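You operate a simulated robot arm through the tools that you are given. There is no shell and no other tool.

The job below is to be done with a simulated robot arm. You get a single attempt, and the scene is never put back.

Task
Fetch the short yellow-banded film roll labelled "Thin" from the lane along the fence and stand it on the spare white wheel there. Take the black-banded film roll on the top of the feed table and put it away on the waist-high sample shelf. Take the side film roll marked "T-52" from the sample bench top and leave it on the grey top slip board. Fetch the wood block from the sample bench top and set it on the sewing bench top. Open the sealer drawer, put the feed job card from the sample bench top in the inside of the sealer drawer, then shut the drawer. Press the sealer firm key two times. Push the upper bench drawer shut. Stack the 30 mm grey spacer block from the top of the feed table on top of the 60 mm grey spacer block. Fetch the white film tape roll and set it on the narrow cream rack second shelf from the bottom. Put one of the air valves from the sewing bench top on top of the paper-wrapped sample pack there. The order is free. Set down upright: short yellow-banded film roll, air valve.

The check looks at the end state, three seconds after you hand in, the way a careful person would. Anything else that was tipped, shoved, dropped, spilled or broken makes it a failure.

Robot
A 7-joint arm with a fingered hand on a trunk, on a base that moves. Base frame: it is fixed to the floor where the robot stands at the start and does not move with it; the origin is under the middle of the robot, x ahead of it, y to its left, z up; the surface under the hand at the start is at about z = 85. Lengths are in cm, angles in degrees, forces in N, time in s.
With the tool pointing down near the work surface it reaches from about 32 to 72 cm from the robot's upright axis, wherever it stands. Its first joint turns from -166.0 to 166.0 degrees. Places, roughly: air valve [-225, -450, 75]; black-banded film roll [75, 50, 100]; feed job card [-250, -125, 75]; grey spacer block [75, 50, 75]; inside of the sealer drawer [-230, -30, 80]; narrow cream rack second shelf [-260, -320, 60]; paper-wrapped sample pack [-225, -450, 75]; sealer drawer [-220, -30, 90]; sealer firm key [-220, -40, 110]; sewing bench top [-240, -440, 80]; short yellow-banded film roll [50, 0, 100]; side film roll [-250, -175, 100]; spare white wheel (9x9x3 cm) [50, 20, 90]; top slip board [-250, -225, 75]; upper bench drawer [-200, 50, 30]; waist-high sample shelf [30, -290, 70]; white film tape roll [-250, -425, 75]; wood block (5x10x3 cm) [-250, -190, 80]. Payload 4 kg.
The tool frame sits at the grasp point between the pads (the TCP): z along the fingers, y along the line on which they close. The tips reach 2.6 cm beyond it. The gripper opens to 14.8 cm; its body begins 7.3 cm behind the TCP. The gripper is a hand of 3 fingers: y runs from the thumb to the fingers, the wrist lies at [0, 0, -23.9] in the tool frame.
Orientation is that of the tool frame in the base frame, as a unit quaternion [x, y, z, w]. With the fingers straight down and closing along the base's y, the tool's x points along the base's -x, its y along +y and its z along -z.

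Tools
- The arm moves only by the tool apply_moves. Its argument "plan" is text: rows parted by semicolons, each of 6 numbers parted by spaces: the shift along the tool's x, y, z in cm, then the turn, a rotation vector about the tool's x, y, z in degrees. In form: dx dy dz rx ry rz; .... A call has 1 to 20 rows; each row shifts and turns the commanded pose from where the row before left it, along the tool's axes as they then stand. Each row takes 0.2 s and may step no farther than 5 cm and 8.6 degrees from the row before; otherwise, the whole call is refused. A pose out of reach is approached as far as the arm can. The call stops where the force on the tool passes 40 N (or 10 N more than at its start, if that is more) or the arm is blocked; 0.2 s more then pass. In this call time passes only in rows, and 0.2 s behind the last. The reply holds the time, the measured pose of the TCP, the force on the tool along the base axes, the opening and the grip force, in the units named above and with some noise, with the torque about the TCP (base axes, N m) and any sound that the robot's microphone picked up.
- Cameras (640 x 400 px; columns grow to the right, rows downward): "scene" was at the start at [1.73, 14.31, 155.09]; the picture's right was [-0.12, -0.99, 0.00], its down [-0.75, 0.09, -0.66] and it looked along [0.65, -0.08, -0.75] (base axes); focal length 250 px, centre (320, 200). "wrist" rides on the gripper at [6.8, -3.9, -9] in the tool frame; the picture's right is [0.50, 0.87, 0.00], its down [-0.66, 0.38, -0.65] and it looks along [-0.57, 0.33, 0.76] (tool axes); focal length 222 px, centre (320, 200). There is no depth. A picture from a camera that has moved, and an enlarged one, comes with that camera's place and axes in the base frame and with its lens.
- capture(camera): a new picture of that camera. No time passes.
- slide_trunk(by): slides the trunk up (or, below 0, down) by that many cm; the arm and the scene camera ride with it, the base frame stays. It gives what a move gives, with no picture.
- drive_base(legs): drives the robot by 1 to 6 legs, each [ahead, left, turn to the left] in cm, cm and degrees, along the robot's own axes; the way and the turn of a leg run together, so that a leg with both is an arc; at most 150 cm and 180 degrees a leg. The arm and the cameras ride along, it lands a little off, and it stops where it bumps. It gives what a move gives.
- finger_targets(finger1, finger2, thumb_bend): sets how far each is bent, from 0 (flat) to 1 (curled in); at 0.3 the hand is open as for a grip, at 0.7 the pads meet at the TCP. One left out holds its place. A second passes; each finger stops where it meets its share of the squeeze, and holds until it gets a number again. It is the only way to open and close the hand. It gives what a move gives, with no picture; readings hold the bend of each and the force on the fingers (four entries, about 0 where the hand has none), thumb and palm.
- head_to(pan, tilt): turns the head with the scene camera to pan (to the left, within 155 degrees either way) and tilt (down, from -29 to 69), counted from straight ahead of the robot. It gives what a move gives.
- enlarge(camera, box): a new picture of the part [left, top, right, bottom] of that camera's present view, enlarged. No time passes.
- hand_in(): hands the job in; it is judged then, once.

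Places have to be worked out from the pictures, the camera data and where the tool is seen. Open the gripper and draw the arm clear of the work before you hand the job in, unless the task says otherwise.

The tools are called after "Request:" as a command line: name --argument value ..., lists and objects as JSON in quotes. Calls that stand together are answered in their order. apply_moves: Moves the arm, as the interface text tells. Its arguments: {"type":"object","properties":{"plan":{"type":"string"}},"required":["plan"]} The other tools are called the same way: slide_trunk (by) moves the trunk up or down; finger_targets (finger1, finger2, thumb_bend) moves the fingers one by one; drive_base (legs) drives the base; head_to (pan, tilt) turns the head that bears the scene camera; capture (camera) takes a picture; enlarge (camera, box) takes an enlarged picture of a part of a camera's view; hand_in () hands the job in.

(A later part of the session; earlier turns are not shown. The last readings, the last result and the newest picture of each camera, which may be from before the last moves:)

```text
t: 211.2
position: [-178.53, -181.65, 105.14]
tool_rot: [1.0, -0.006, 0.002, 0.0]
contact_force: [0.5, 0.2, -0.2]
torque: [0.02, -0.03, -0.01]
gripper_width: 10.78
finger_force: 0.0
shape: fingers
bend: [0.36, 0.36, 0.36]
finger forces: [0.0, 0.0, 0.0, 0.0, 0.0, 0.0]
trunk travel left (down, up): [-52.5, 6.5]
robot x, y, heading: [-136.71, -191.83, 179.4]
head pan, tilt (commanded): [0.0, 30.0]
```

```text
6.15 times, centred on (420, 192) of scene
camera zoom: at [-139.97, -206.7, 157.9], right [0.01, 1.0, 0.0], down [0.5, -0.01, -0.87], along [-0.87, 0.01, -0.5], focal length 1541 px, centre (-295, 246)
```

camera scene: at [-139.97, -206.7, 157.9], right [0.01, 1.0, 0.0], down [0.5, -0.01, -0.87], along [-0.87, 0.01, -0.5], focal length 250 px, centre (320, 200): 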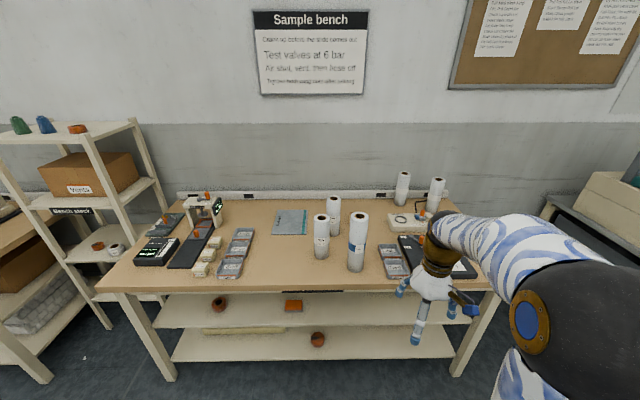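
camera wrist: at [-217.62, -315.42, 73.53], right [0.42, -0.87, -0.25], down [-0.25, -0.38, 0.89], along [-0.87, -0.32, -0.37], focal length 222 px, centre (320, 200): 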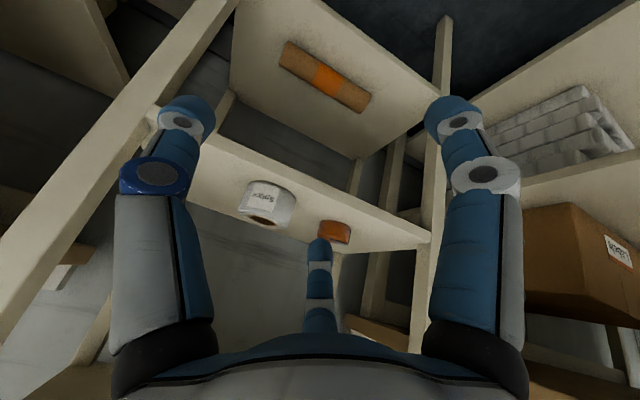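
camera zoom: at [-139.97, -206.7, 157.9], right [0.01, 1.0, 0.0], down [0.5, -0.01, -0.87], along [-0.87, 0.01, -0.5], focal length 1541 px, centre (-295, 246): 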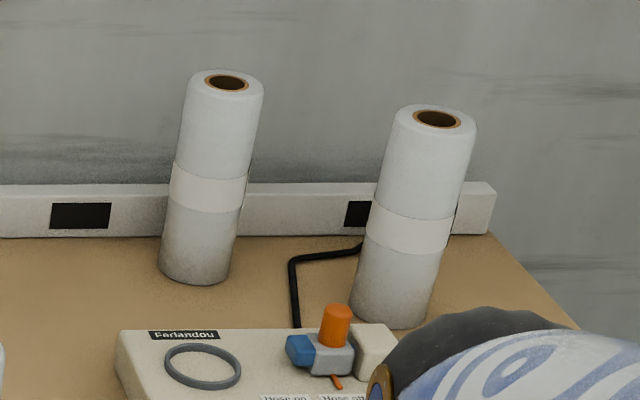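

T-52 is the front "Side" roll at about (−225.1, −205), radius ~3.5, top z≈100.5; the blue-banded roll next to it is taller (≈106). The slip board spans x −261…−238, y −230…−212. I'll raise the hand well above all rolls before driving up.

Request:
apply_moves --plan "0 0 -4 0 0 0; 0 0 -3 0 0 0"

Request:
slide_trunk --by 6

Request:
drive_base --legs '[[25, 20, 0.4], [16, 0, 0]]'

Request:
head_to --pan 0 --tilt 45

Request:
capture --camera "scene"

Request:
capture --camera "wrist"

```text
t: 211.8
position: [-178.42, -181.57, 112.07]
tool_rot: [1.0, -0.007, 0.001, 0.0]
contact_force: [0.2, -0.1, 0.0]
torque: [-0.01, 0.03, 0.0]
gripper_width: 10.77
finger_force: 0.1
shape: fingers
bend: [0.36, 0.36, 0.36]
finger forces: [0.0, 0.0, 0.1, 0.0, 0.1, 0.1]
trunk travel left (down, up): [-52.5, 6.5]
robot x, y, heading: [-136.86, -191.61, 179.4]
head pan, tilt (commanded): [0.0, 30.0]
```

```text
t: 212.8
position: [-178.53, -181.51, 118.16]
tool_rot: [1.0, -0.008, 0.001, 0.0]
contact_force: [0.5, -0.6, 0.0]
torque: [0.02, 0.02, 0.01]
gripper_width: 10.78
finger_force: 0.1
shape: fingers
bend: [0.36, 0.36, 0.36]
finger forces: [0.0, 0.0, 0.1, 0.0, 0.0, 0.0]
trunk travel left (down, up): [-58.5, 0.5]
robot x, y, heading: [-136.52, -191.84, 179.2]
head pan, tilt (commanded): [0.0, 30.0]
```

```text
t: 215.9
position: [-219.59, -201.49, 118.0]
tool_rot: [1.0, -0.002, 0.0, -0.001]
contact_force: [-0.1, 0.8, -1.1]
torque: [0.01, -0.02, 0.01]
gripper_width: 10.78
finger_force: 0.0
shape: fingers
bend: [0.36, 0.36, 0.36]
finger forces: [0.0, 0.0, 0.1, 0.0, 0.0, 0.0]
trunk travel left (down, up): [-58.5, 0.5]
robot x, y, heading: [-177.26, -211.24, 179.7]
head pan, tilt (commanded): [0.0, 30.0]
```

```text
t: 216.7
position: [-219.51, -201.46, 117.95]
tool_rot: [1.0, -0.002, 0.001, 0.001]
contact_force: [0.2, 0.8, -0.2]
torque: [0.0, 0.04, 0.01]
gripper_width: 10.78
finger_force: 0.0
shape: fingers
bend: [0.36, 0.36, 0.36]
finger forces: [0.0, 0.0, 0.0, 0.0, 0.0, 0.0]
trunk travel left (down, up): [-58.5, 0.5]
robot x, y, heading: [-177.99, -211.09, 179.9]
head pan, tilt (commanded): [0.0, 45.0]
```

```text
taken
camera scene: at [-179.87, -226.22, 161.65], right [0.0, 1.0, 0.0], down [0.71, 0.0, -0.71], along [-0.71, 0.0, -0.71], focal length 250 px, centre (320, 200)
```

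scene: 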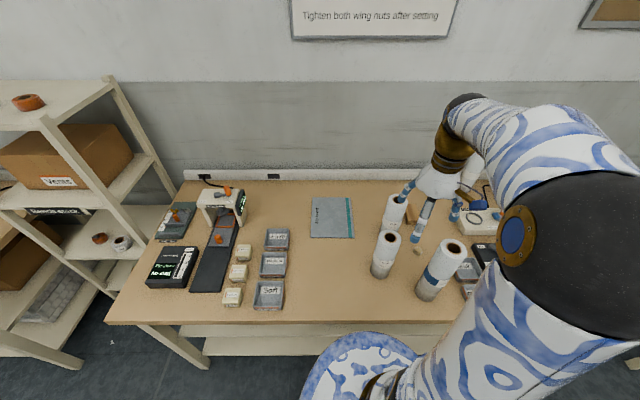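

```text
taken
camera wrist: at [-212.69, -197.67, 127.15], right [0.5, -0.87, 0.0], down [-0.66, -0.38, 0.65], along [-0.57, -0.33, -0.76], focal length 222 px, centre (320, 200)
```

wrist: 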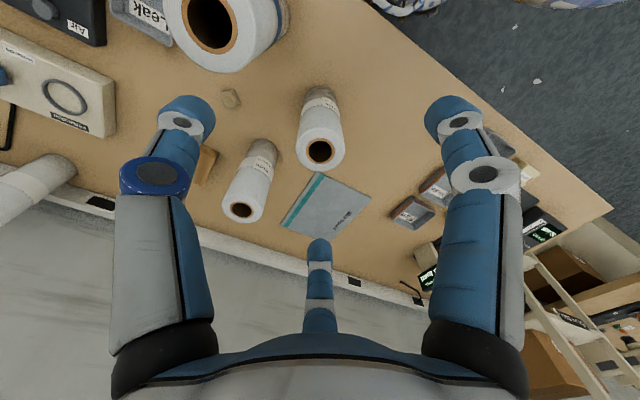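

T-52's top centre is confirmed at (−225.1, −204.8). I'll centre over it and lower halfway to check.

Request:
apply_moves --plan "-2.8 1.6 0 0 0 0; -2.8 1.6 0 0 0 0; 0 0 4.5 0 0 0; 0 0 4.5 0 0 0"

Request:
capture --camera "wrist"

Request:
enlarge --camera "scene" --box '[330, 120, 510, 310]'

```text
t: 217.7
position: [-225.2, -204.56, 109.07]
tool_rot: [1.0, -0.001, 0.001, 0.001]
contact_force: [0.1, 0.4, -0.1]
torque: [0.0, -0.02, -0.03]
gripper_width: 10.76
finger_force: 0.1
shape: fingers
bend: [0.36, 0.36, 0.36]
finger forces: [0.0, 0.1, 0.1, 0.1, 0.1, 0.0]
trunk travel left (down, up): [-58.5, 0.5]
robot x, y, heading: [-177.74, -210.98, 179.8]
head pan, tilt (commanded): [0.0, 45.0]
```

```text
taken
camera wrist: at [-218.4, -200.73, 118.17], right [0.5, -0.87, 0.0], down [-0.66, -0.38, 0.65], along [-0.57, -0.33, -0.76], focal length 222 px, centre (320, 200)
```

wrist: 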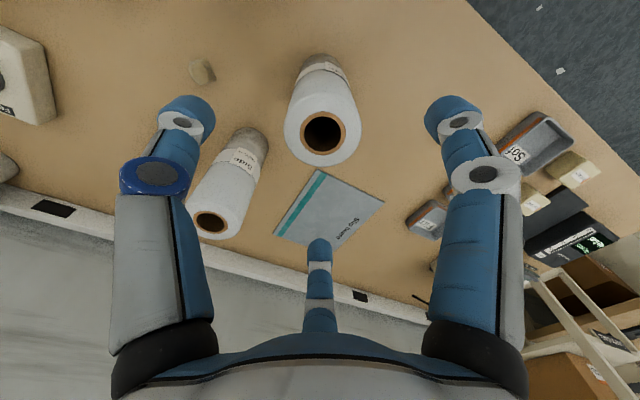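

```text
2.11 times, centred on (420, 215) of scene
camera zoom: at [-179.91, -226.21, 161.65], right [0.0, 1.0, 0.0], down [0.71, 0.0, -0.71], along [-0.71, 0.0, -0.71], focal length 527 px, centre (110, 168)
```

zoom: 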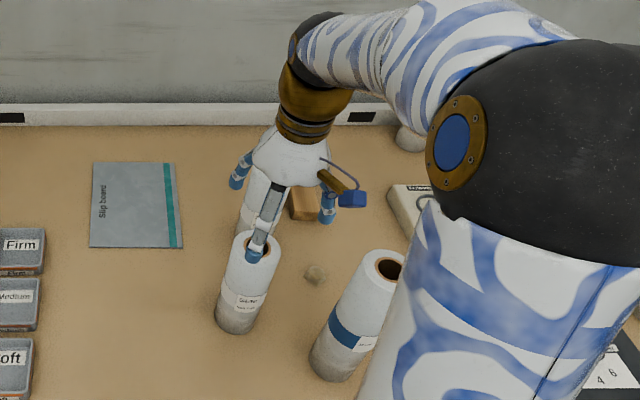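

Centred within 0.3 cm. I'll lower to grip height z≈94.5.

Request:
apply_moves --plan "0.1 0.2 3.5 0 0 0; 0 0 4 0 0 0; 0 0 4 0 0 0; 0 0 3 0 0 0"

Request:
capture --camera "wrist"

```text
t: 218.7
position: [-224.85, -204.72, 94.41]
tool_rot: [1.0, -0.001, 0.001, 0.0]
contact_force: [-1.3, -0.4, 1.6]
torque: [-0.01, 0.02, -0.03]
gripper_width: 10.8
finger_force: 1.3
shape: fingers
bend: [0.36, 0.36, 0.36]
finger forces: [0.0, 1.9, 0.0, 0.0, 0.0, 0.0]
trunk travel left (down, up): [-58.5, 0.5]
robot x, y, heading: [-177.8, -210.99, 179.7]
head pan, tilt (commanded): [0.0, 45.0]
```

```text
taken
camera wrist: at [-218.08, -200.86, 103.52], right [0.5, -0.87, 0.0], down [-0.66, -0.38, 0.65], along [-0.57, -0.33, -0.76], focal length 222 px, centre (320, 200)
```

wrist: 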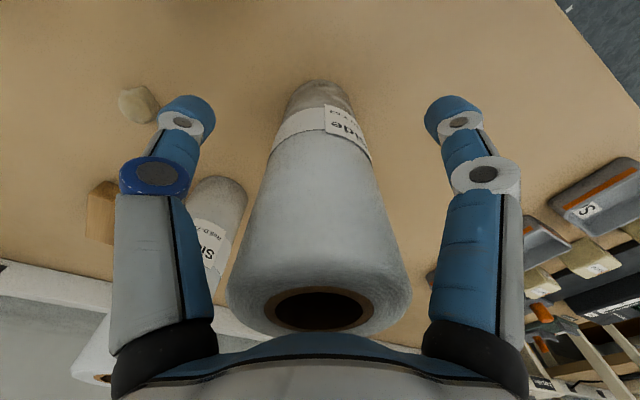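

Finger 2 reads a light 1.9 N contact. I'll check again with the scene camera before closing.

Request:
enlarge --camera "scene" --box '[330, 140, 450, 290]'

Request:
apply_moves --plan "0.5 -0.2 0 0 0 0"

```text
2.67 times, centred on (390, 215) of scene
camera zoom: at [-179.9, -226.23, 161.65], right [0.0, 1.0, 0.0], down [0.71, 0.0, -0.71], along [-0.71, 0.0, -0.71], focal length 668 px, centre (133, 160)
```

zoom: 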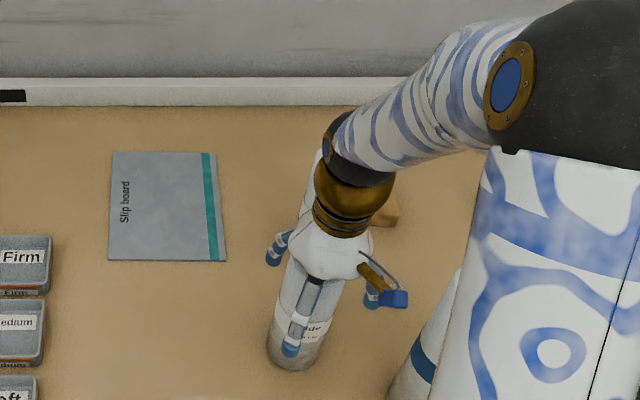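

```text
t: 219.1
position: [-224.45, -204.57, 94.51]
tool_rot: [1.0, -0.002, 0.0, 0.001]
contact_force: [-1.0, -0.5, 2.6]
torque: [-0.02, 0.01, 0.01]
gripper_width: 10.82
finger_force: 1.6
shape: fingers
bend: [0.36, 0.36, 0.36]
finger forces: [0.1, 2.4, 0.1, 0.1, 0.1, 0.0]
trunk travel left (down, up): [-58.5, 0.5]
robot x, y, heading: [-177.89, -211.3, 179.9]
head pan, tilt (commanded): [0.0, 45.0]
```

Finger 2's inner part touches the roll's far rim; the roll centre is about (−225.5, −205.1). I'll shift the hand −1 cm in x and −0.5 cm in y to relieve that.

Request:
apply_moves --plan "-0.6 0.3 -0.3 0 0 0; -0.45 0.2 0 0 0 0"

Request:
capture --camera "wrist"

```text
t: 219.7
position: [-225.46, -205.1, 94.89]
tool_rot: [1.0, -0.003, 0.001, 0.0]
contact_force: [-0.1, -0.2, -0.4]
torque: [-0.01, -0.01, 0.02]
gripper_width: 10.77
finger_force: 0.0
shape: fingers
bend: [0.36, 0.36, 0.36]
finger forces: [0.1, 0.0, 0.1, 0.0, 0.0, 0.1]
trunk travel left (down, up): [-58.5, 0.5]
robot x, y, heading: [-177.97, -211.6, 180.3]
head pan, tilt (commanded): [0.0, 45.0]
```

```text
taken
camera wrist: at [-218.66, -201.27, 103.94], right [0.5, -0.87, 0.0], down [-0.66, -0.38, 0.65], along [-0.57, -0.32, -0.76], focal length 222 px, centre (320, 200)
```

wrist: 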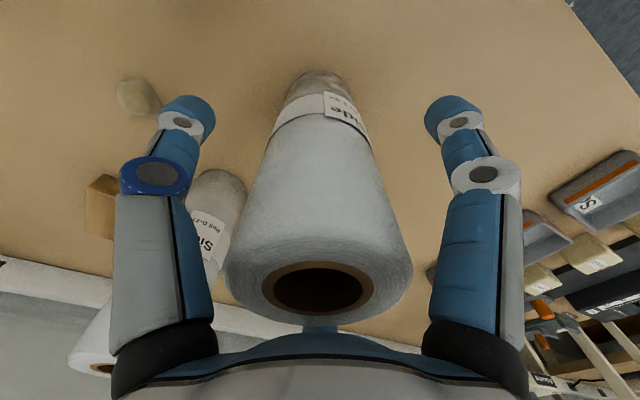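

Contact gone and the roll is centred. I'll close the fingers on T-52.

Request:
finger_targets --finger1 0.64 --finger2 0.64 --thumb_bend 0.64

Request:
capture --camera "wrist"

```text
t: 220.7
position: [-225.55, -205.15, 94.82]
tool_rot: [1.0, -0.001, 0.0, 0.0]
contact_force: [-0.4, 2.3, 1.9]
torque: [0.06, -0.02, -0.01]
gripper_width: 5.28
finger_force: 15.7
shape: fingers
bend: [0.53, 0.53, 0.56]
finger forces: [9.6, 9.1, 0.0, 0.0, 12.9, 0.1]
trunk travel left (down, up): [-58.5, 0.5]
robot x, y, heading: [-177.88, -211.64, 179.7]
head pan, tilt (commanded): [0.0, 45.0]
```

```text
taken
camera wrist: at [-218.67, -201.25, 103.96], right [0.5, -0.87, 0.0], down [-0.66, -0.38, 0.65], along [-0.57, -0.33, -0.76], focal length 222 px, centre (320, 200)
```

wrist: 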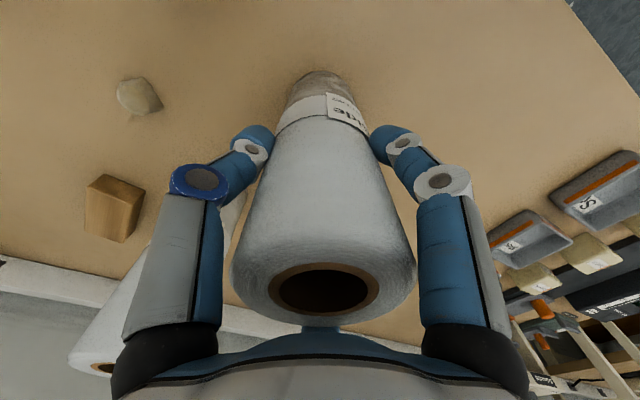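

T-52 is gripped (9–13 N). I'll lift 6 cm and carry it over the slip board to about (−246, −221).

Request:
apply_moves --plan "0 0 -1.5 0 0 0; 0 0 -4.5 0 0 0; -3 2.3 0 0 0 0; -3.5 2.7 0 0 0 0; -3.5 2.7 0 0 0 0; -3.5 2.7 0 0 0 0; -3.5 2.7 0 0 0 0; -3.4 2.7 0 0 0 0"

Request:
enlarge --camera "scene" --box '[280, 110, 440, 260]'

Request:
capture --camera "wrist"

```text
t: 222.5
position: [-246.16, -221.09, 100.82]
tool_rot: [1.0, -0.001, 0.001, 0.0]
contact_force: [0.0, 0.7, -5.0]
torque: [0.01, 0.02, 0.02]
gripper_width: 5.24
finger_force: 15.1
shape: fingers
bend: [0.53, 0.53, 0.56]
finger forces: [9.7, 9.3, 0.1, 0.0, 11.6, 0.0]
trunk travel left (down, up): [-58.5, 0.5]
robot x, y, heading: [-177.36, -211.08, 180.2]
head pan, tilt (commanded): [0.0, 45.0]
```

```text
2.67 times, centred on (360, 185) of scene
camera zoom: at [-180.03, -226.31, 161.63], right [0.0, 1.0, 0.0], down [0.71, 0.0, -0.71], along [-0.71, 0.0, -0.71], focal length 668 px, centre (213, 240)
```

zoom: 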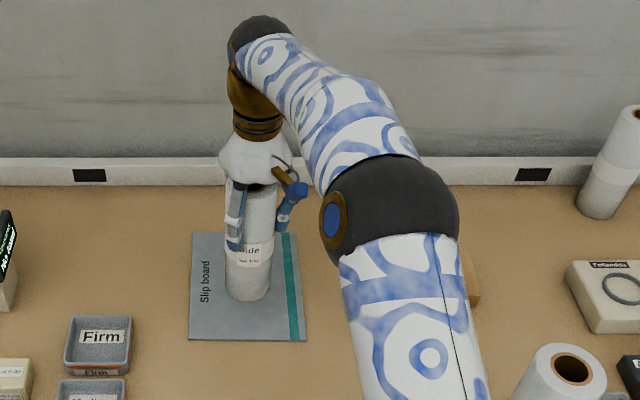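

```text
taken
camera wrist: at [-239.3, -217.19, 109.88], right [0.5, -0.87, 0.0], down [-0.66, -0.38, 0.65], along [-0.56, -0.32, -0.76], focal length 222 px, centre (320, 200)
```

wrist: 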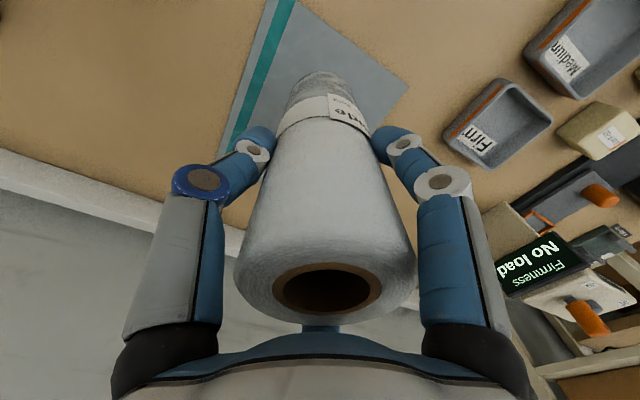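

The roll is above the slip board's middle. I'll lower it: first 4 cm, then small steps until contact.

Request:
apply_moves --plan "0 0 2 0 0 0; 0 0 2 0 0 0; 0 0 0.5 0 0 0"

Request:
apply_moves --plan "0 0 0.3 0 0 0"

Request:
apply_moves --plan "0 0 0.3 0 0 0"

```text
t: 223.3
position: [-246.1, -220.91, 96.37]
tool_rot: [1.0, -0.002, 0.001, 0.0]
contact_force: [0.4, 0.3, -4.8]
torque: [-0.01, 0.0, 0.01]
gripper_width: 5.25
finger_force: 16.2
shape: fingers
bend: [0.53, 0.53, 0.56]
finger forces: [9.7, 9.3, 0.1, 0.0, 11.6, 0.0]
trunk travel left (down, up): [-58.5, 0.5]
robot x, y, heading: [-178.08, -211.29, 179.6]
head pan, tilt (commanded): [0.0, 45.0]
```

```text
t: 223.7
position: [-246.05, -220.87, 95.95]
tool_rot: [1.0, -0.001, 0.001, 0.001]
contact_force: [-0.1, -0.6, -5.1]
torque: [0.03, -0.01, 0.04]
gripper_width: 5.25
finger_force: 14.9
shape: fingers
bend: [0.53, 0.53, 0.56]
finger forces: [9.6, 9.4, 0.0, 0.0, 11.8, 0.0]
trunk travel left (down, up): [-58.5, 0.5]
robot x, y, heading: [-177.79, -211.55, 180.0]
head pan, tilt (commanded): [0.0, 45.0]
```

```text
t: 224.1
position: [-246.06, -220.94, 95.81]
tool_rot: [1.0, -0.002, 0.0, -0.001]
contact_force: [0.4, 0.2, -5.2]
torque: [0.03, -0.03, -0.02]
gripper_width: 5.27
finger_force: 15.3
shape: fingers
bend: [0.53, 0.53, 0.56]
finger forces: [9.8, 9.3, 0.0, 0.0, 11.6, 0.1]
trunk travel left (down, up): [-58.5, 0.5]
robot x, y, heading: [-178.03, -211.5, 179.8]
head pan, tilt (commanded): [0.0, 45.0]
```

Request:
apply_moves --plan "0 0 0.25 0 0 0"

Request:
apply_moves --plan "0 0 0.2 0 0 0"

Request:
enlarge --camera "scene" --box '[300, 150, 420, 250]'

```text
t: 224.5
position: [-246.11, -221.04, 95.37]
tool_rot: [1.0, -0.001, 0.001, 0.0]
contact_force: [-0.4, 0.2, -5.4]
torque: [0.04, -0.01, -0.02]
gripper_width: 5.26
finger_force: 15.3
shape: fingers
bend: [0.53, 0.53, 0.56]
finger forces: [9.7, 9.3, 0.0, 0.0, 11.7, 0.0]
trunk travel left (down, up): [-58.5, 0.5]
robot x, y, heading: [-177.53, -211.45, 180.0]
head pan, tilt (commanded): [0.0, 45.0]
```

```text
t: 224.9
position: [-246.13, -220.92, 95.31]
tool_rot: [1.0, -0.002, 0.0, 0.0]
contact_force: [0.5, 0.4, 1.9]
torque: [-0.03, 0.04, 0.01]
gripper_width: 5.24
finger_force: 15.6
shape: fingers
bend: [0.53, 0.53, 0.56]
finger forces: [9.7, 9.4, 0.0, 0.0, 12.1, 0.0]
trunk travel left (down, up): [-58.5, 0.5]
robot x, y, heading: [-177.57, -211.44, 179.9]
head pan, tilt (commanded): [0.0, 45.0]
```

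```text
4.00 times, centred on (360, 200) of scene
camera zoom: at [-179.88, -226.22, 161.66], right [0.0, 1.0, 0.0], down [0.71, 0.0, -0.71], along [-0.71, 0.0, -0.71], focal length 1002 px, centre (160, 200)
```

zoom: 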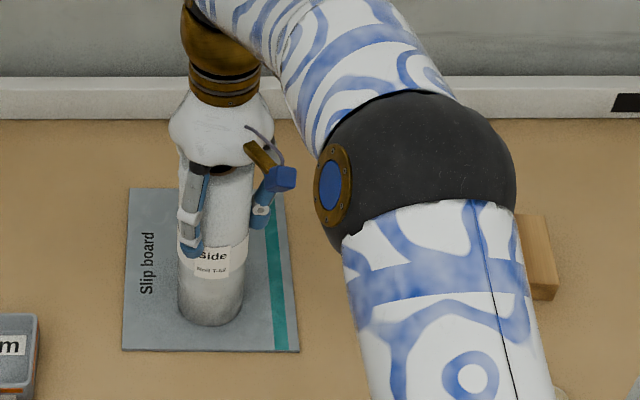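

The load shifted from −5 N to +2 N: the roll stands on the slip board. I'll release and rise.

Request:
finger_targets --finger1 0.45 --finger2 0.45 --thumb_bend 0.45

Request:
finger_targets --finger1 0.32 --finger2 0.32 --thumb_bend 0.32

Request:
apply_moves --plan "0 0 -1.5 0 0 0; 0 0 -3 0 0 0; 0 0 -3 0 0 0"

Request:
capture --camera "wrist"

```text
t: 225.9
position: [-245.99, -220.84, 95.33]
tool_rot: [1.0, -0.002, 0.001, 0.0]
contact_force: [-0.4, 0.2, 0.7]
torque: [0.0, 0.0, 0.0]
gripper_width: 7.82
finger_force: 0.0
shape: fingers
bend: [0.45, 0.45, 0.45]
finger forces: [0.0, 0.0, 0.0, 0.0, 0.0, 0.0]
trunk travel left (down, up): [-58.5, 0.5]
robot x, y, heading: [-177.58, -211.52, 180.2]
head pan, tilt (commanded): [0.0, 45.0]
```

```text
t: 226.9
position: [-246.02, -220.84, 95.32]
tool_rot: [1.0, -0.002, 0.001, 0.0]
contact_force: [-0.5, -0.5, -0.8]
torque: [-0.01, 0.01, 0.03]
gripper_width: 12.02
finger_force: 0.1
shape: fingers
bend: [0.32, 0.32, 0.32]
finger forces: [0.0, 0.1, 0.0, 0.1, 0.0, 0.0]
trunk travel left (down, up): [-58.5, 0.5]
robot x, y, heading: [-177.71, -211.25, 180.1]
head pan, tilt (commanded): [0.0, 45.0]
```

```text
t: 227.7
position: [-245.89, -220.88, 102.94]
tool_rot: [1.0, -0.002, -0.001, 0.0]
contact_force: [0.1, -0.3, -0.3]
torque: [-0.02, 0.02, 0.02]
gripper_width: 12.03
finger_force: 0.0
shape: fingers
bend: [0.32, 0.32, 0.32]
finger forces: [0.0, 0.0, 0.1, 0.1, 0.0, 0.0]
trunk travel left (down, up): [-58.5, 0.5]
robot x, y, heading: [-177.79, -211.19, 179.8]
head pan, tilt (commanded): [0.0, 45.0]
```

```text
taken
camera wrist: at [-239.01, -216.97, 111.98], right [0.5, -0.87, 0.0], down [-0.66, -0.38, 0.65], along [-0.57, -0.33, -0.76], focal length 222 px, centre (320, 200)
```

wrist: 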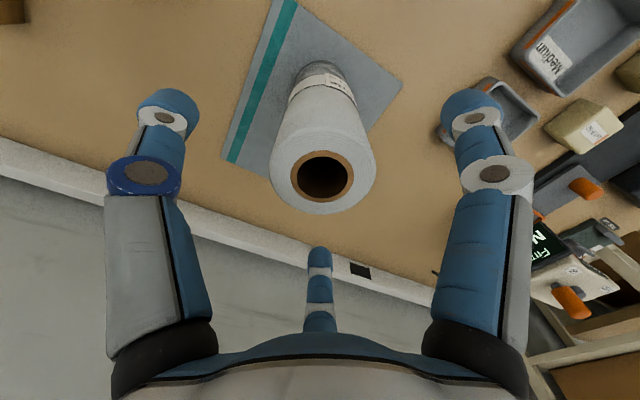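

T-52 stands on the slip board. I'll rise clear, pull back, and get an unobstructed view of the wood block.

Request:
apply_moves --plan "0 0 -3 0 0 0; 0.3 0 -3 0 0 0; 2 0 -3.5 0 0 0; 4 0 -1.5 0 0 0; 4.5 0 0 0 0 0; 4.5 0 0 0 0 0; 4.5 0 0 0 0 0"

Request:
head_to --pan -20 --tilt 40

Request:
capture --camera "scene"

Request:
capture --camera "wrist"

```text
t: 229.3
position: [-226.15, -221.16, 113.78]
tool_rot: [1.0, -0.002, 0.0, 0.001]
contact_force: [0.1, 0.1, -0.2]
torque: [0.02, 0.02, 0.0]
gripper_width: 12.02
finger_force: 0.0
shape: fingers
bend: [0.32, 0.32, 0.32]
finger forces: [0.0, 0.0, 0.0, 0.0, 0.0, 0.1]
trunk travel left (down, up): [-58.5, 0.5]
robot x, y, heading: [-177.92, -211.22, 179.9]
head pan, tilt (commanded): [0.0, 45.0]
```

```text
t: 230.1
position: [-226.26, -221.09, 113.8]
tool_rot: [1.0, -0.002, 0.001, 0.0]
contact_force: [-0.8, -1.0, 0.3]
torque: [-0.02, -0.02, 0.0]
gripper_width: 12.05
finger_force: 0.1
shape: fingers
bend: [0.32, 0.32, 0.32]
finger forces: [0.0, 0.0, 0.1, 0.0, 0.0, 0.0]
trunk travel left (down, up): [-58.5, 0.5]
robot x, y, heading: [-177.65, -211.15, 180.0]
head pan, tilt (commanded): [-20.0, 40.0]
```

```text
taken
camera scene: at [-179.73, -223.33, 162.37], right [0.34, 0.94, 0.0], down [0.6, -0.22, -0.77], along [-0.72, 0.26, -0.64], focal length 250 px, centre (320, 200)
```

scene: 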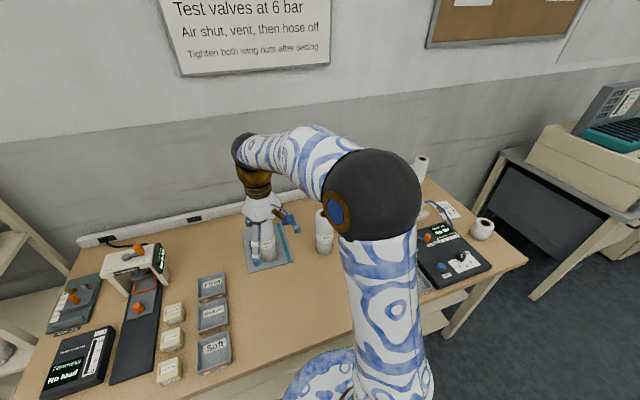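

```text
taken
camera wrist: at [-219.44, -217.29, 122.94], right [0.5, -0.87, 0.0], down [-0.66, -0.38, 0.65], along [-0.57, -0.33, -0.76], focal length 222 px, centre (320, 200)
```

wrist: 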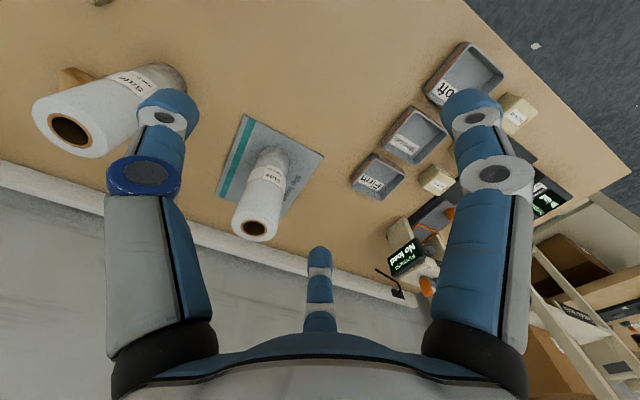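

The wood block lies behind the other rolls at about (−250.4, −188), long side along x. I'll shift right 18 cm (hand above all rolls) and look at it directly with the wrist camera.

Request:
drive_base --legs '[[0, -18, 0], [1.5, 0, 0]]'

Request:
apply_moves --plan "-3 -1 0 0 0 7.5; -3 -1 0 0 0 7.5; -3 -1 0 0 0 7.5; -2 -1 0 0 0 7.5"

Request:
capture --camera "wrist"

Request:
capture --camera "scene"

```text
t: 232.0
position: [-227.87, -202.6, 113.7]
tool_rot: [1.0, -0.004, 0.001, 0.0]
contact_force: [-0.1, 0.8, -0.5]
torque: [0.03, -0.03, -0.04]
gripper_width: 12.03
finger_force: 0.1
shape: fingers
bend: [0.32, 0.32, 0.32]
finger forces: [0.1, 0.0, 0.1, 0.0, 0.0, 0.0]
trunk travel left (down, up): [-58.5, 0.5]
robot x, y, heading: [-179.08, -192.96, 179.5]
head pan, tilt (commanded): [-20.0, 40.0]
```

```text
t: 233.0
position: [-237.74, -196.54, 113.95]
tool_rot: [0.964, -0.264, 0.001, 0.0]
contact_force: [0.3, -0.6, 0.5]
torque: [-0.01, 0.0, 0.02]
gripper_width: 12.04
finger_force: 0.0
shape: fingers
bend: [0.32, 0.32, 0.32]
finger forces: [0.1, 0.0, 0.0, 0.0, 0.0, 0.0]
trunk travel left (down, up): [-58.5, 0.5]
robot x, y, heading: [-179.1, -192.93, 179.6]
head pan, tilt (commanded): [-20.0, 40.0]
```

```text
taken
camera wrist: at [-229.9, -196.7, 123.05], right [-0.01, -1.0, 0.0], down [-0.76, 0.01, 0.65], along [-0.65, 0.01, -0.76], focal length 222 px, centre (320, 200)
```

wrist: 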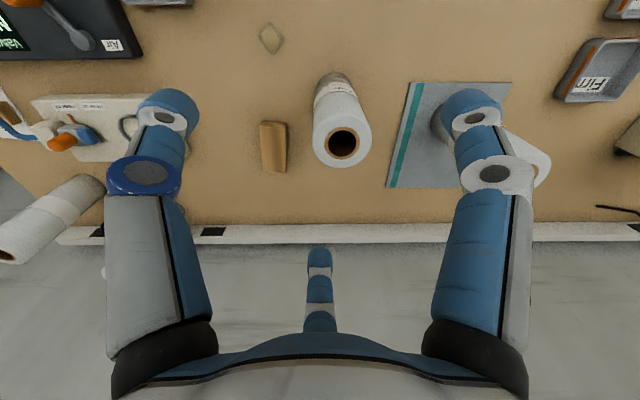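

```text
taken
camera scene: at [-181.24, -205.05, 162.37], right [0.35, 0.94, 0.0], down [0.6, -0.22, -0.77], along [-0.72, 0.27, -0.64], focal length 250 px, centre (320, 200)
```

scene: 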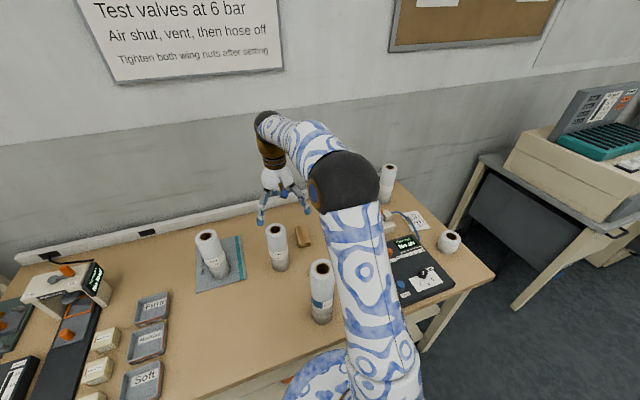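

The wood block is clearly visible. I'll zoom to get its pose.

Request:
enlarge --camera "wrist" --box '[240, 60, 380, 190]'

Request:
enlarge --camera "scene" --box '[250, 160, 350, 280]'

Request:
enlarge --camera "scene" --box '[370, 180, 470, 300]'

```text
3.08 times, centred on (310, 125) of wrist
camera zoom: at [-229.9, -196.7, 123.05], right [-0.01, -1.0, 0.0], down [-0.76, 0.01, 0.65], along [-0.65, 0.01, -0.76], focal length 684 px, centre (351, 431)
```

zoom: 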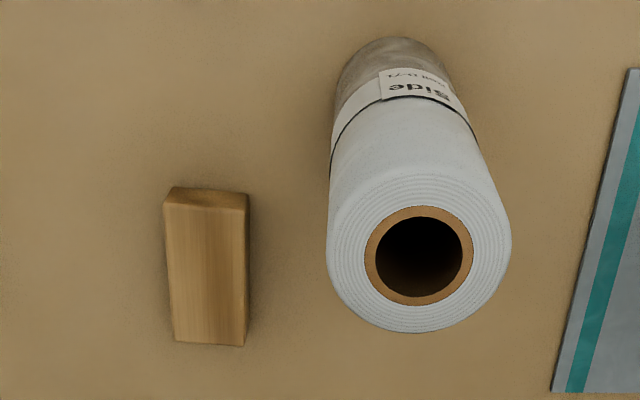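

```text
3.33 times, centred on (300, 220) of scene
camera zoom: at [-181.24, -205.05, 162.37], right [0.35, 0.94, 0.0], down [0.6, -0.22, -0.77], along [-0.72, 0.27, -0.64], focal length 835 px, centre (387, 133)
```

zoom: 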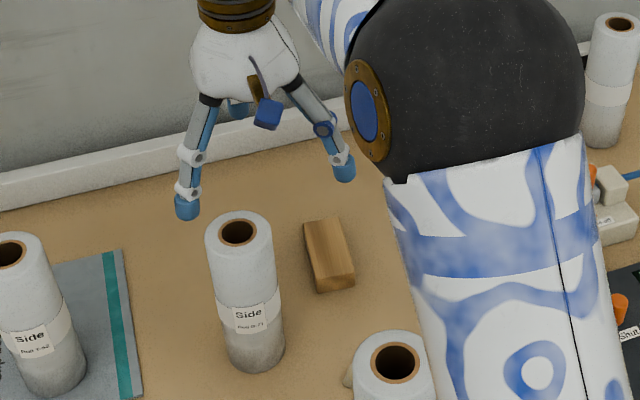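

```text
3.33 times, centred on (420, 240) of scene
camera zoom: at [-181.24, -205.05, 162.37], right [0.35, 0.94, 0.0], down [0.6, -0.22, -0.77], along [-0.72, 0.27, -0.64], focal length 835 px, centre (-13, 67)
```

zoom: 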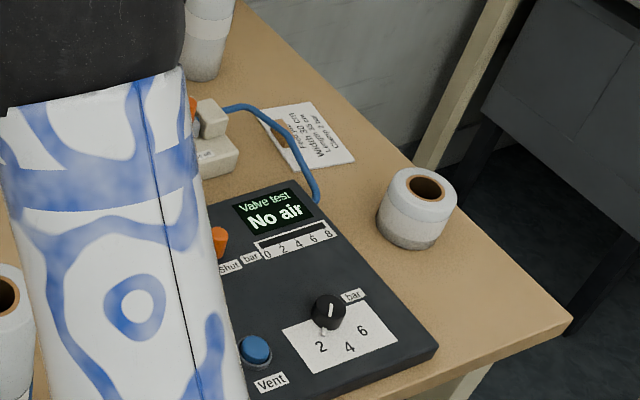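

The wood block's top centre is (−250.9, −187.5), axis about 173.5°, top z≈84. I'll pre-shape the hand (finger 2 for the far end, thumb and finger 1 for the long sides), align the yaw, and approach above it clear of D-71.

Request:
finger_targets --finger1 0.42 --finger2 0.32 --thumb_bend 0.42

Request:
apply_moves --plan "0 0 0 0 0 5.9; -3.1 -0.65 0.67 0 0 0; -3.1 -0.65 0.67 0 0 0; -3.1 -0.65 0.67 0 0 0; -1.85 0.44 3 0 0 0; -1.85 0.44 3 0 0 0"

Request:
capture --camera "wrist"

Request:
capture --camera "scene"

```text
t: 234.0
position: [-237.86, -196.55, 113.99]
tool_rot: [0.965, -0.263, 0.001, -0.001]
contact_force: [0.1, 0.6, -0.4]
torque: [-0.01, -0.02, -0.01]
gripper_width: 8.88
finger_force: 0.0
shape: fingers
bend: [0.42, 0.32, 0.42]
finger forces: [0.0, 0.0, 0.1, 0.0, 0.0, 0.1]
trunk travel left (down, up): [-58.5, 0.5]
robot x, y, heading: [-179.02, -192.94, 179.8]
head pan, tilt (commanded): [-20.0, 40.0]
```

```text
t: 235.4
position: [-247.63, -188.17, 105.75]
tool_rot: [0.95, -0.313, 0.0, 0.0]
contact_force: [0.6, 0.3, 0.1]
torque: [0.01, 0.02, 0.01]
gripper_width: 8.91
finger_force: 0.1
shape: fingers
bend: [0.42, 0.32, 0.42]
finger forces: [0.1, 0.1, 0.0, 0.0, 0.0, 0.0]
trunk travel left (down, up): [-58.5, 0.5]
robot x, y, heading: [-179.23, -193.07, 179.7]
head pan, tilt (commanded): [-20.0, 40.0]
```

```text
taken
camera wrist: at [-239.79, -189.13, 114.96], right [-0.11, -0.99, 0.0], down [-0.75, 0.08, 0.65], along [-0.65, 0.07, -0.76], focal length 222 px, centre (320, 200)
```

wrist: 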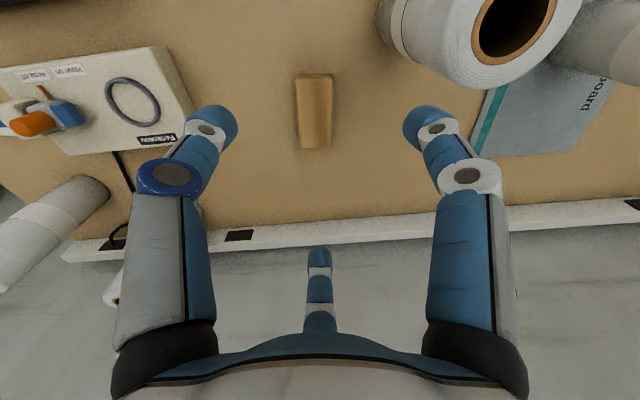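

```text
taken
camera scene: at [-181.28, -205.06, 162.37], right [0.35, 0.94, 0.0], down [0.6, -0.22, -0.77], along [-0.72, 0.27, -0.64], focal length 250 px, centre (320, 200)
```

scene: 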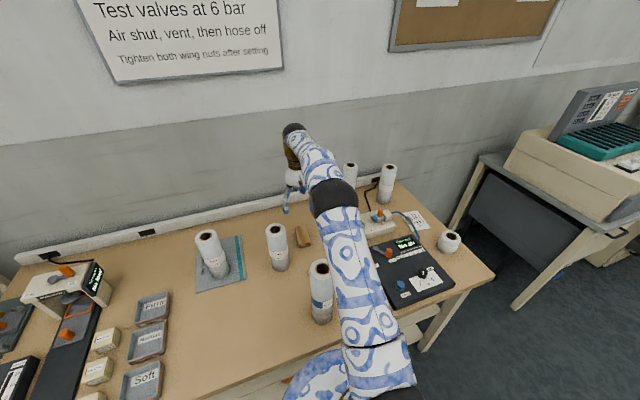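

Aligned above the block with D-71 well clear. I'll descend and move the last 2 cm outwards.

Request:
apply_moves --plan "-1.03 0.35 4 0 0 0; -1.03 0.35 4 0 0 0; 0 0 4 0 0 0"

Request:
capture --camera "wrist"

Request:
enlarge --camera "scene" --box '[240, 110, 400, 290]'

```text
t: 236.2
position: [-249.71, -187.49, 93.56]
tool_rot: [0.95, -0.313, 0.002, 0.001]
contact_force: [-0.2, -1.2, 0.0]
torque: [0.02, 0.02, 0.01]
gripper_width: 8.9
finger_force: 0.1
shape: fingers
bend: [0.42, 0.32, 0.42]
finger forces: [0.1, 0.0, 0.0, 0.1, 0.0, 0.0]
trunk travel left (down, up): [-58.5, 0.5]
robot x, y, heading: [-178.66, -193.12, 179.5]
head pan, tilt (commanded): [-20.0, 40.0]
```

```text
taken
camera wrist: at [-241.89, -188.34, 102.68], right [-0.11, -0.99, 0.0], down [-0.75, 0.08, 0.65], along [-0.65, 0.07, -0.76], focal length 222 px, centre (320, 200)
```

wrist: 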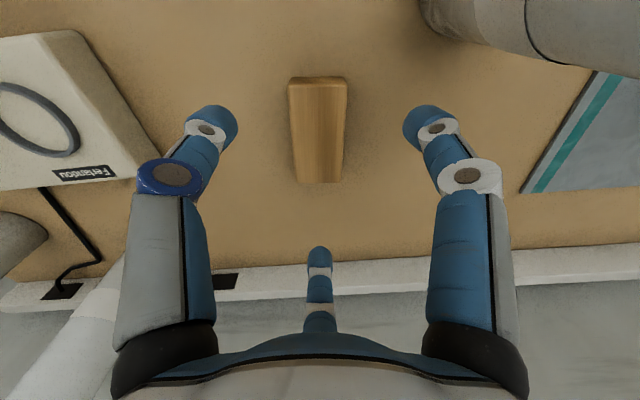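

```text
2.22 times, centred on (320, 200) of scene
camera zoom: at [-181.23, -205.06, 162.38], right [0.35, 0.94, 0.0], down [0.6, -0.22, -0.77], along [-0.72, 0.27, -0.64], focal length 556 px, centre (320, 200)
```

zoom: 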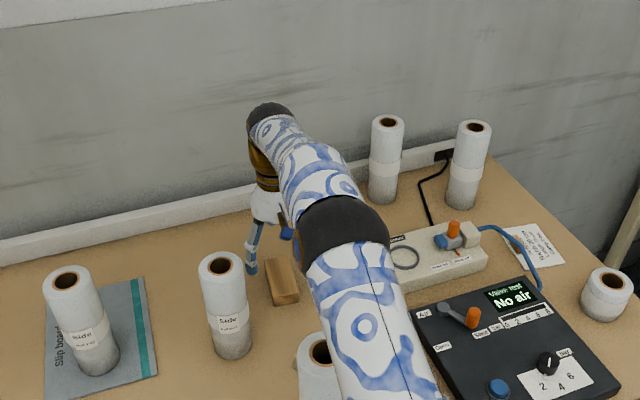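

Position matches: block centre 1.3 cm beyond the tool axis. I'll lower to z≈84.9.

Request:
apply_moves --plan "0 0 4 0 0 0; 0 0 3 0 0 0; 0 0 1.6 0 0 0"

Request:
finger_targets --finger1 0.52 --thumb_bend 0.52

Request:
capture --camera "wrist"

```text
t: 237.0
position: [-249.59, -187.44, 85.1]
tool_rot: [0.95, -0.313, 0.0, -0.001]
contact_force: [0.1, -1.4, -0.2]
torque: [0.04, 0.01, -0.01]
gripper_width: 8.9
finger_force: 0.1
shape: fingers
bend: [0.42, 0.32, 0.42]
finger forces: [0.0, 0.1, 0.0, 0.0, 0.1, 0.0]
trunk travel left (down, up): [-58.5, 0.5]
robot x, y, heading: [-178.56, -193.03, 179.5]
head pan, tilt (commanded): [-20.0, 40.0]
```

```text
t: 238.0
position: [-249.62, -187.36, 85.05]
tool_rot: [0.95, -0.312, 0.002, 0.001]
contact_force: [-0.4, -0.2, 0.0]
torque: [-0.01, 0.01, 0.01]
gripper_width: 5.6
finger_force: 0.1
shape: fingers
bend: [0.52, 0.32, 0.52]
finger forces: [0.1, 0.0, 0.1, 0.0, 0.1, 0.1]
trunk travel left (down, up): [-58.5, 0.5]
robot x, y, heading: [-179.02, -192.87, 179.8]
head pan, tilt (commanded): [-20.0, 40.0]
```

```text
taken
camera wrist: at [-241.75, -188.36, 94.22], right [-0.11, -0.99, 0.0], down [-0.75, 0.08, 0.65], along [-0.65, 0.07, -0.76], focal length 222 px, centre (320, 200)
```

wrist: 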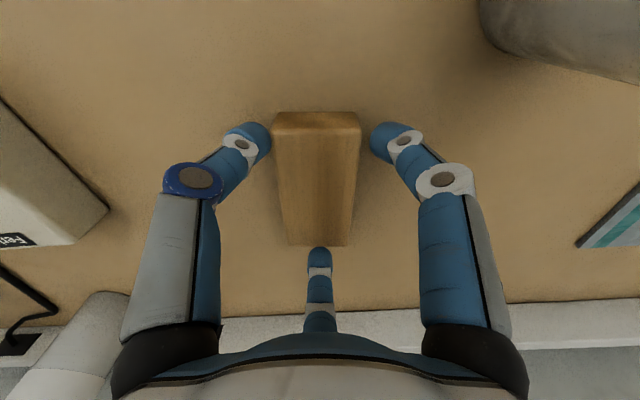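

Symmetric about the block. I'll close all three digits.

Request:
finger_targets --finger1 0.66 --finger2 0.55 --thumb_bend 0.66

Request:
capture --camera "wrist"

```text
t: 239.0
position: [-249.53, -187.36, 85.15]
tool_rot: [0.95, -0.312, 0.001, 0.001]
contact_force: [-0.1, 0.3, 1.2]
torque: [0.03, 0.01, 0.01]
gripper_width: 4.58
finger_force: 14.8
shape: fingers
bend: [0.54, 0.35, 0.58]
finger forces: [9.0, 9.7, 0.1, 0.0, 10.4, 0.0]
trunk travel left (down, up): [-58.5, 0.5]
robot x, y, heading: [-179.26, -192.89, 179.6]
head pan, tilt (commanded): [-20.0, 40.0]
```

```text
taken
camera wrist: at [-241.74, -188.35, 94.23], right [-0.11, -0.99, 0.0], down [-0.75, 0.08, 0.65], along [-0.65, 0.07, -0.76], focal length 222 px, centre (320, 200)
```

wrist: 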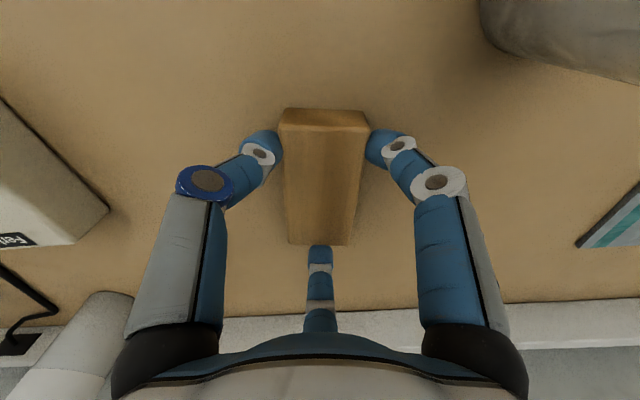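

All digits hold at 9–10 N. I'll lift a little and check the block stays level.

Request:
apply_moves --plan "0 0 -1 0 0 0; 0 0 -2 0 0 0; 0 0 -3 0 0 0"

Request:
capture --camera "wrist"

Request:
enlarge --camera "scene" --box '[240, 110, 400, 290]'

```text
t: 239.8
position: [-249.56, -187.25, 91.2]
tool_rot: [0.95, -0.313, 0.0, 0.0]
contact_force: [0.5, -0.4, -0.1]
torque: [-0.02, -0.03, -0.03]
gripper_width: 4.59
finger_force: 14.3
shape: fingers
bend: [0.54, 0.35, 0.58]
finger forces: [9.1, 9.6, 0.0, 0.1, 10.1, 0.1]
trunk travel left (down, up): [-58.5, 0.5]
robot x, y, heading: [-179.27, -192.99, 179.5]
head pan, tilt (commanded): [-20.0, 40.0]
```

```text
taken
camera wrist: at [-241.65, -188.19, 100.33], right [-0.11, -0.99, 0.0], down [-0.75, 0.08, 0.65], along [-0.65, 0.07, -0.76], focal length 222 px, centre (320, 200)
```

wrist: 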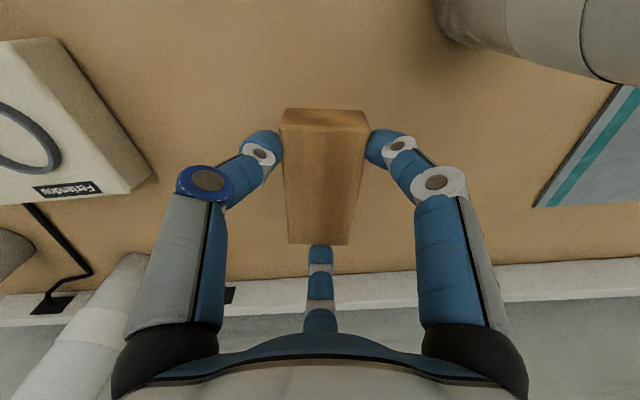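

```text
2.22 times, centred on (320, 200) of scene
camera zoom: at [-181.21, -205.06, 162.37], right [0.35, 0.94, 0.0], down [0.6, -0.22, -0.77], along [-0.72, 0.27, -0.64], focal length 556 px, centre (320, 200)
```

zoom: 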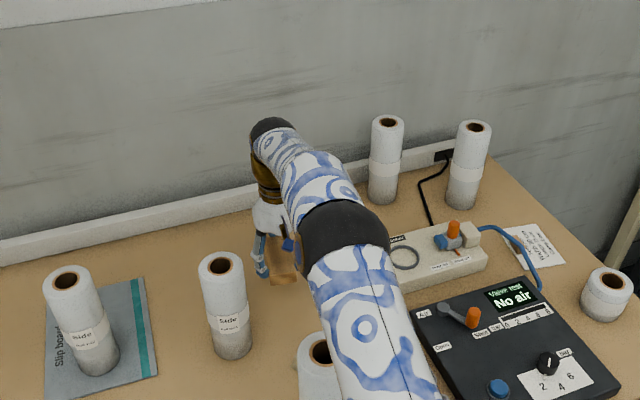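

Lift is clean and level. I'll raise it above all the rolls while easing back toward the robot.

Request:
apply_moves --plan "0.56 -0.42 -3.5 0 0 0; 0.56 -0.42 -3.5 0 0 0; 0.56 -0.42 -3.5 0 0 0; 1.61 -1.19 -3 0 0 0; 1.61 -1.19 -3 0 0 0; 1.61 -1.19 -3 0 0 0; 1.61 -1.19 -3 0 0 0; 2.4 -1.78 -2 0 0 0; 3.22 -2.38 0 0 0 0; 3.22 -2.38 0 0 0 0; 3.22 -2.38 0 0 0 0"

Request:
capture --camera "scene"

```text
t: 242.2
position: [-224.25, -187.41, 115.72]
tool_rot: [0.95, -0.312, 0.001, -0.001]
contact_force: [-0.8, -0.2, -0.7]
torque: [0.0, 0.01, 0.0]
gripper_width: 4.57
finger_force: 14.2
shape: fingers
bend: [0.54, 0.35, 0.58]
finger forces: [9.2, 9.1, 0.1, 0.1, 10.1, 0.0]
trunk travel left (down, up): [-58.5, 0.5]
robot x, y, heading: [-179.2, -193.02, 179.7]
head pan, tilt (commanded): [-20.0, 40.0]
```

```text
taken
camera scene: at [-181.12, -205.08, 162.37], right [0.35, 0.94, 0.0], down [0.6, -0.22, -0.77], along [-0.72, 0.27, -0.64], focal length 250 px, centre (320, 200)
```

scene: 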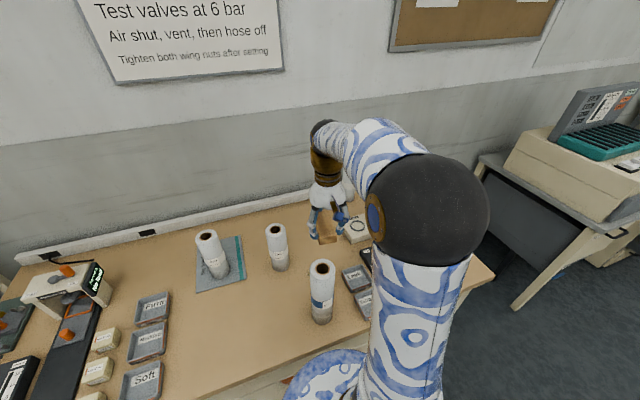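

Block is clear and secure. I'll back off, drive along to the sewing bench, and look at the free area between the pack and valve No. 7.

Request:
drive_base --legs '[[-45, 0, 0.3], [0, 121, 0], [0, 121, 0]]'

Request:
head_to --pan 0 --tilt 40

Request:
capture --camera "scene"

```text
t: 256.2
position: [-177.1, -426.13, 115.72]
tool_rot: [0.952, -0.305, 0.001, 0.0]
contact_force: [0.4, -0.7, 0.2]
torque: [-0.03, 0.01, -0.04]
gripper_width: 4.56
finger_force: 14.2
shape: fingers
bend: [0.54, 0.35, 0.58]
finger forces: [9.2, 9.1, 0.0, 0.0, 10.1, 0.0]
trunk travel left (down, up): [-58.5, 0.5]
robot x, y, heading: [-131.75, -431.15, -179.5]
head pan, tilt (commanded): [-20.0, 40.0]
```

```text
t: 257.0
position: [-177.22, -426.28, 115.77]
tool_rot: [0.953, -0.304, 0.001, 0.001]
contact_force: [-1.1, 0.5, -0.2]
torque: [-0.04, -0.01, 0.04]
gripper_width: 4.54
finger_force: 14.1
shape: fingers
bend: [0.54, 0.35, 0.58]
finger forces: [9.2, 9.0, 0.0, 0.1, 10.2, 0.1]
trunk travel left (down, up): [-58.5, 0.5]
robot x, y, heading: [-131.84, -431.11, -179.5]
head pan, tilt (commanded): [0.0, 40.0]
```

```text
taken
camera scene: at [-134.25, -446.15, 162.37], right [-0.01, 1.0, 0.0], down [0.64, 0.0, -0.77], along [-0.77, -0.01, -0.64], focal length 250 px, centre (320, 200)
```

scene: 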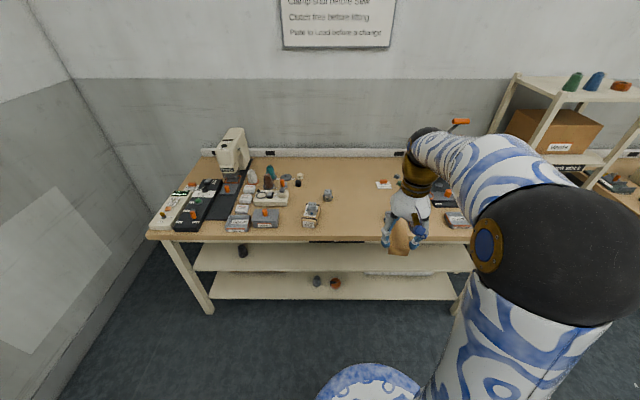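

I'll drive ahead 42 cm (and 4 cm left) so the block is over the free front area.

Request:
drive_base --legs '[[42, 4, -0.4]]'

Request:
capture --camera "scene"

Request:
capture --camera "wrist"

```text
t: 259.6
position: [-218.94, -429.83, 115.66]
tool_rot: [0.951, -0.309, 0.001, -0.001]
contact_force: [-1.1, -0.3, -1.3]
torque: [0.02, -0.01, -0.02]
gripper_width: 4.56
finger_force: 13.9
shape: fingers
bend: [0.54, 0.35, 0.58]
finger forces: [9.2, 9.1, 0.0, 0.1, 10.1, 0.0]
trunk travel left (down, up): [-58.5, 0.5]
robot x, y, heading: [-173.62, -434.77, 180.2]
head pan, tilt (commanded): [0.0, 40.0]
```

```text
taken
camera scene: at [-176.42, -450.28, 162.37], right [0.0, 1.0, 0.0], down [0.64, 0.0, -0.77], along [-0.77, 0.0, -0.64], focal length 250 px, centre (320, 200)
```

scene: 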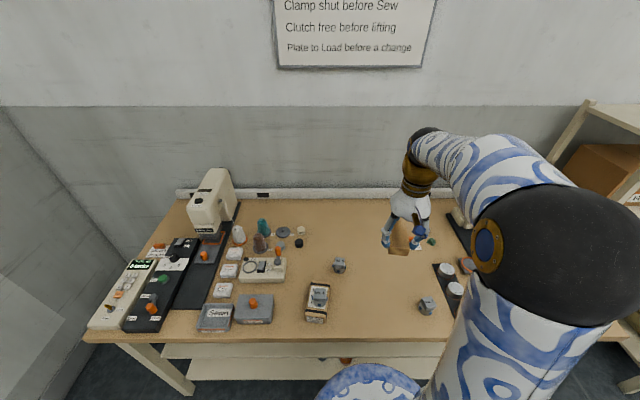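

```text
taken
camera wrist: at [-211.28, -430.78, 124.84], right [-0.11, -0.99, 0.0], down [-0.75, 0.08, 0.65], along [-0.65, 0.07, -0.76], focal length 222 px, centre (320, 200)
```

wrist: 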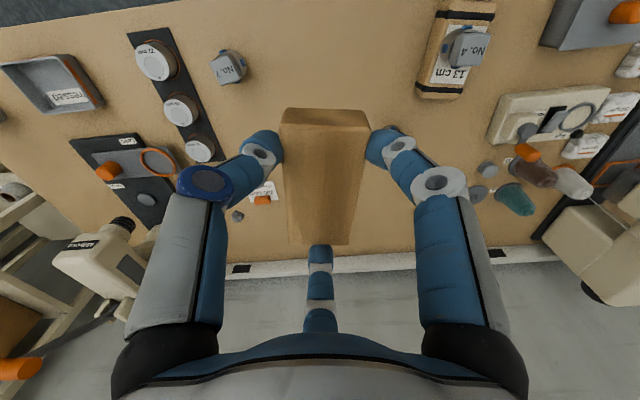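

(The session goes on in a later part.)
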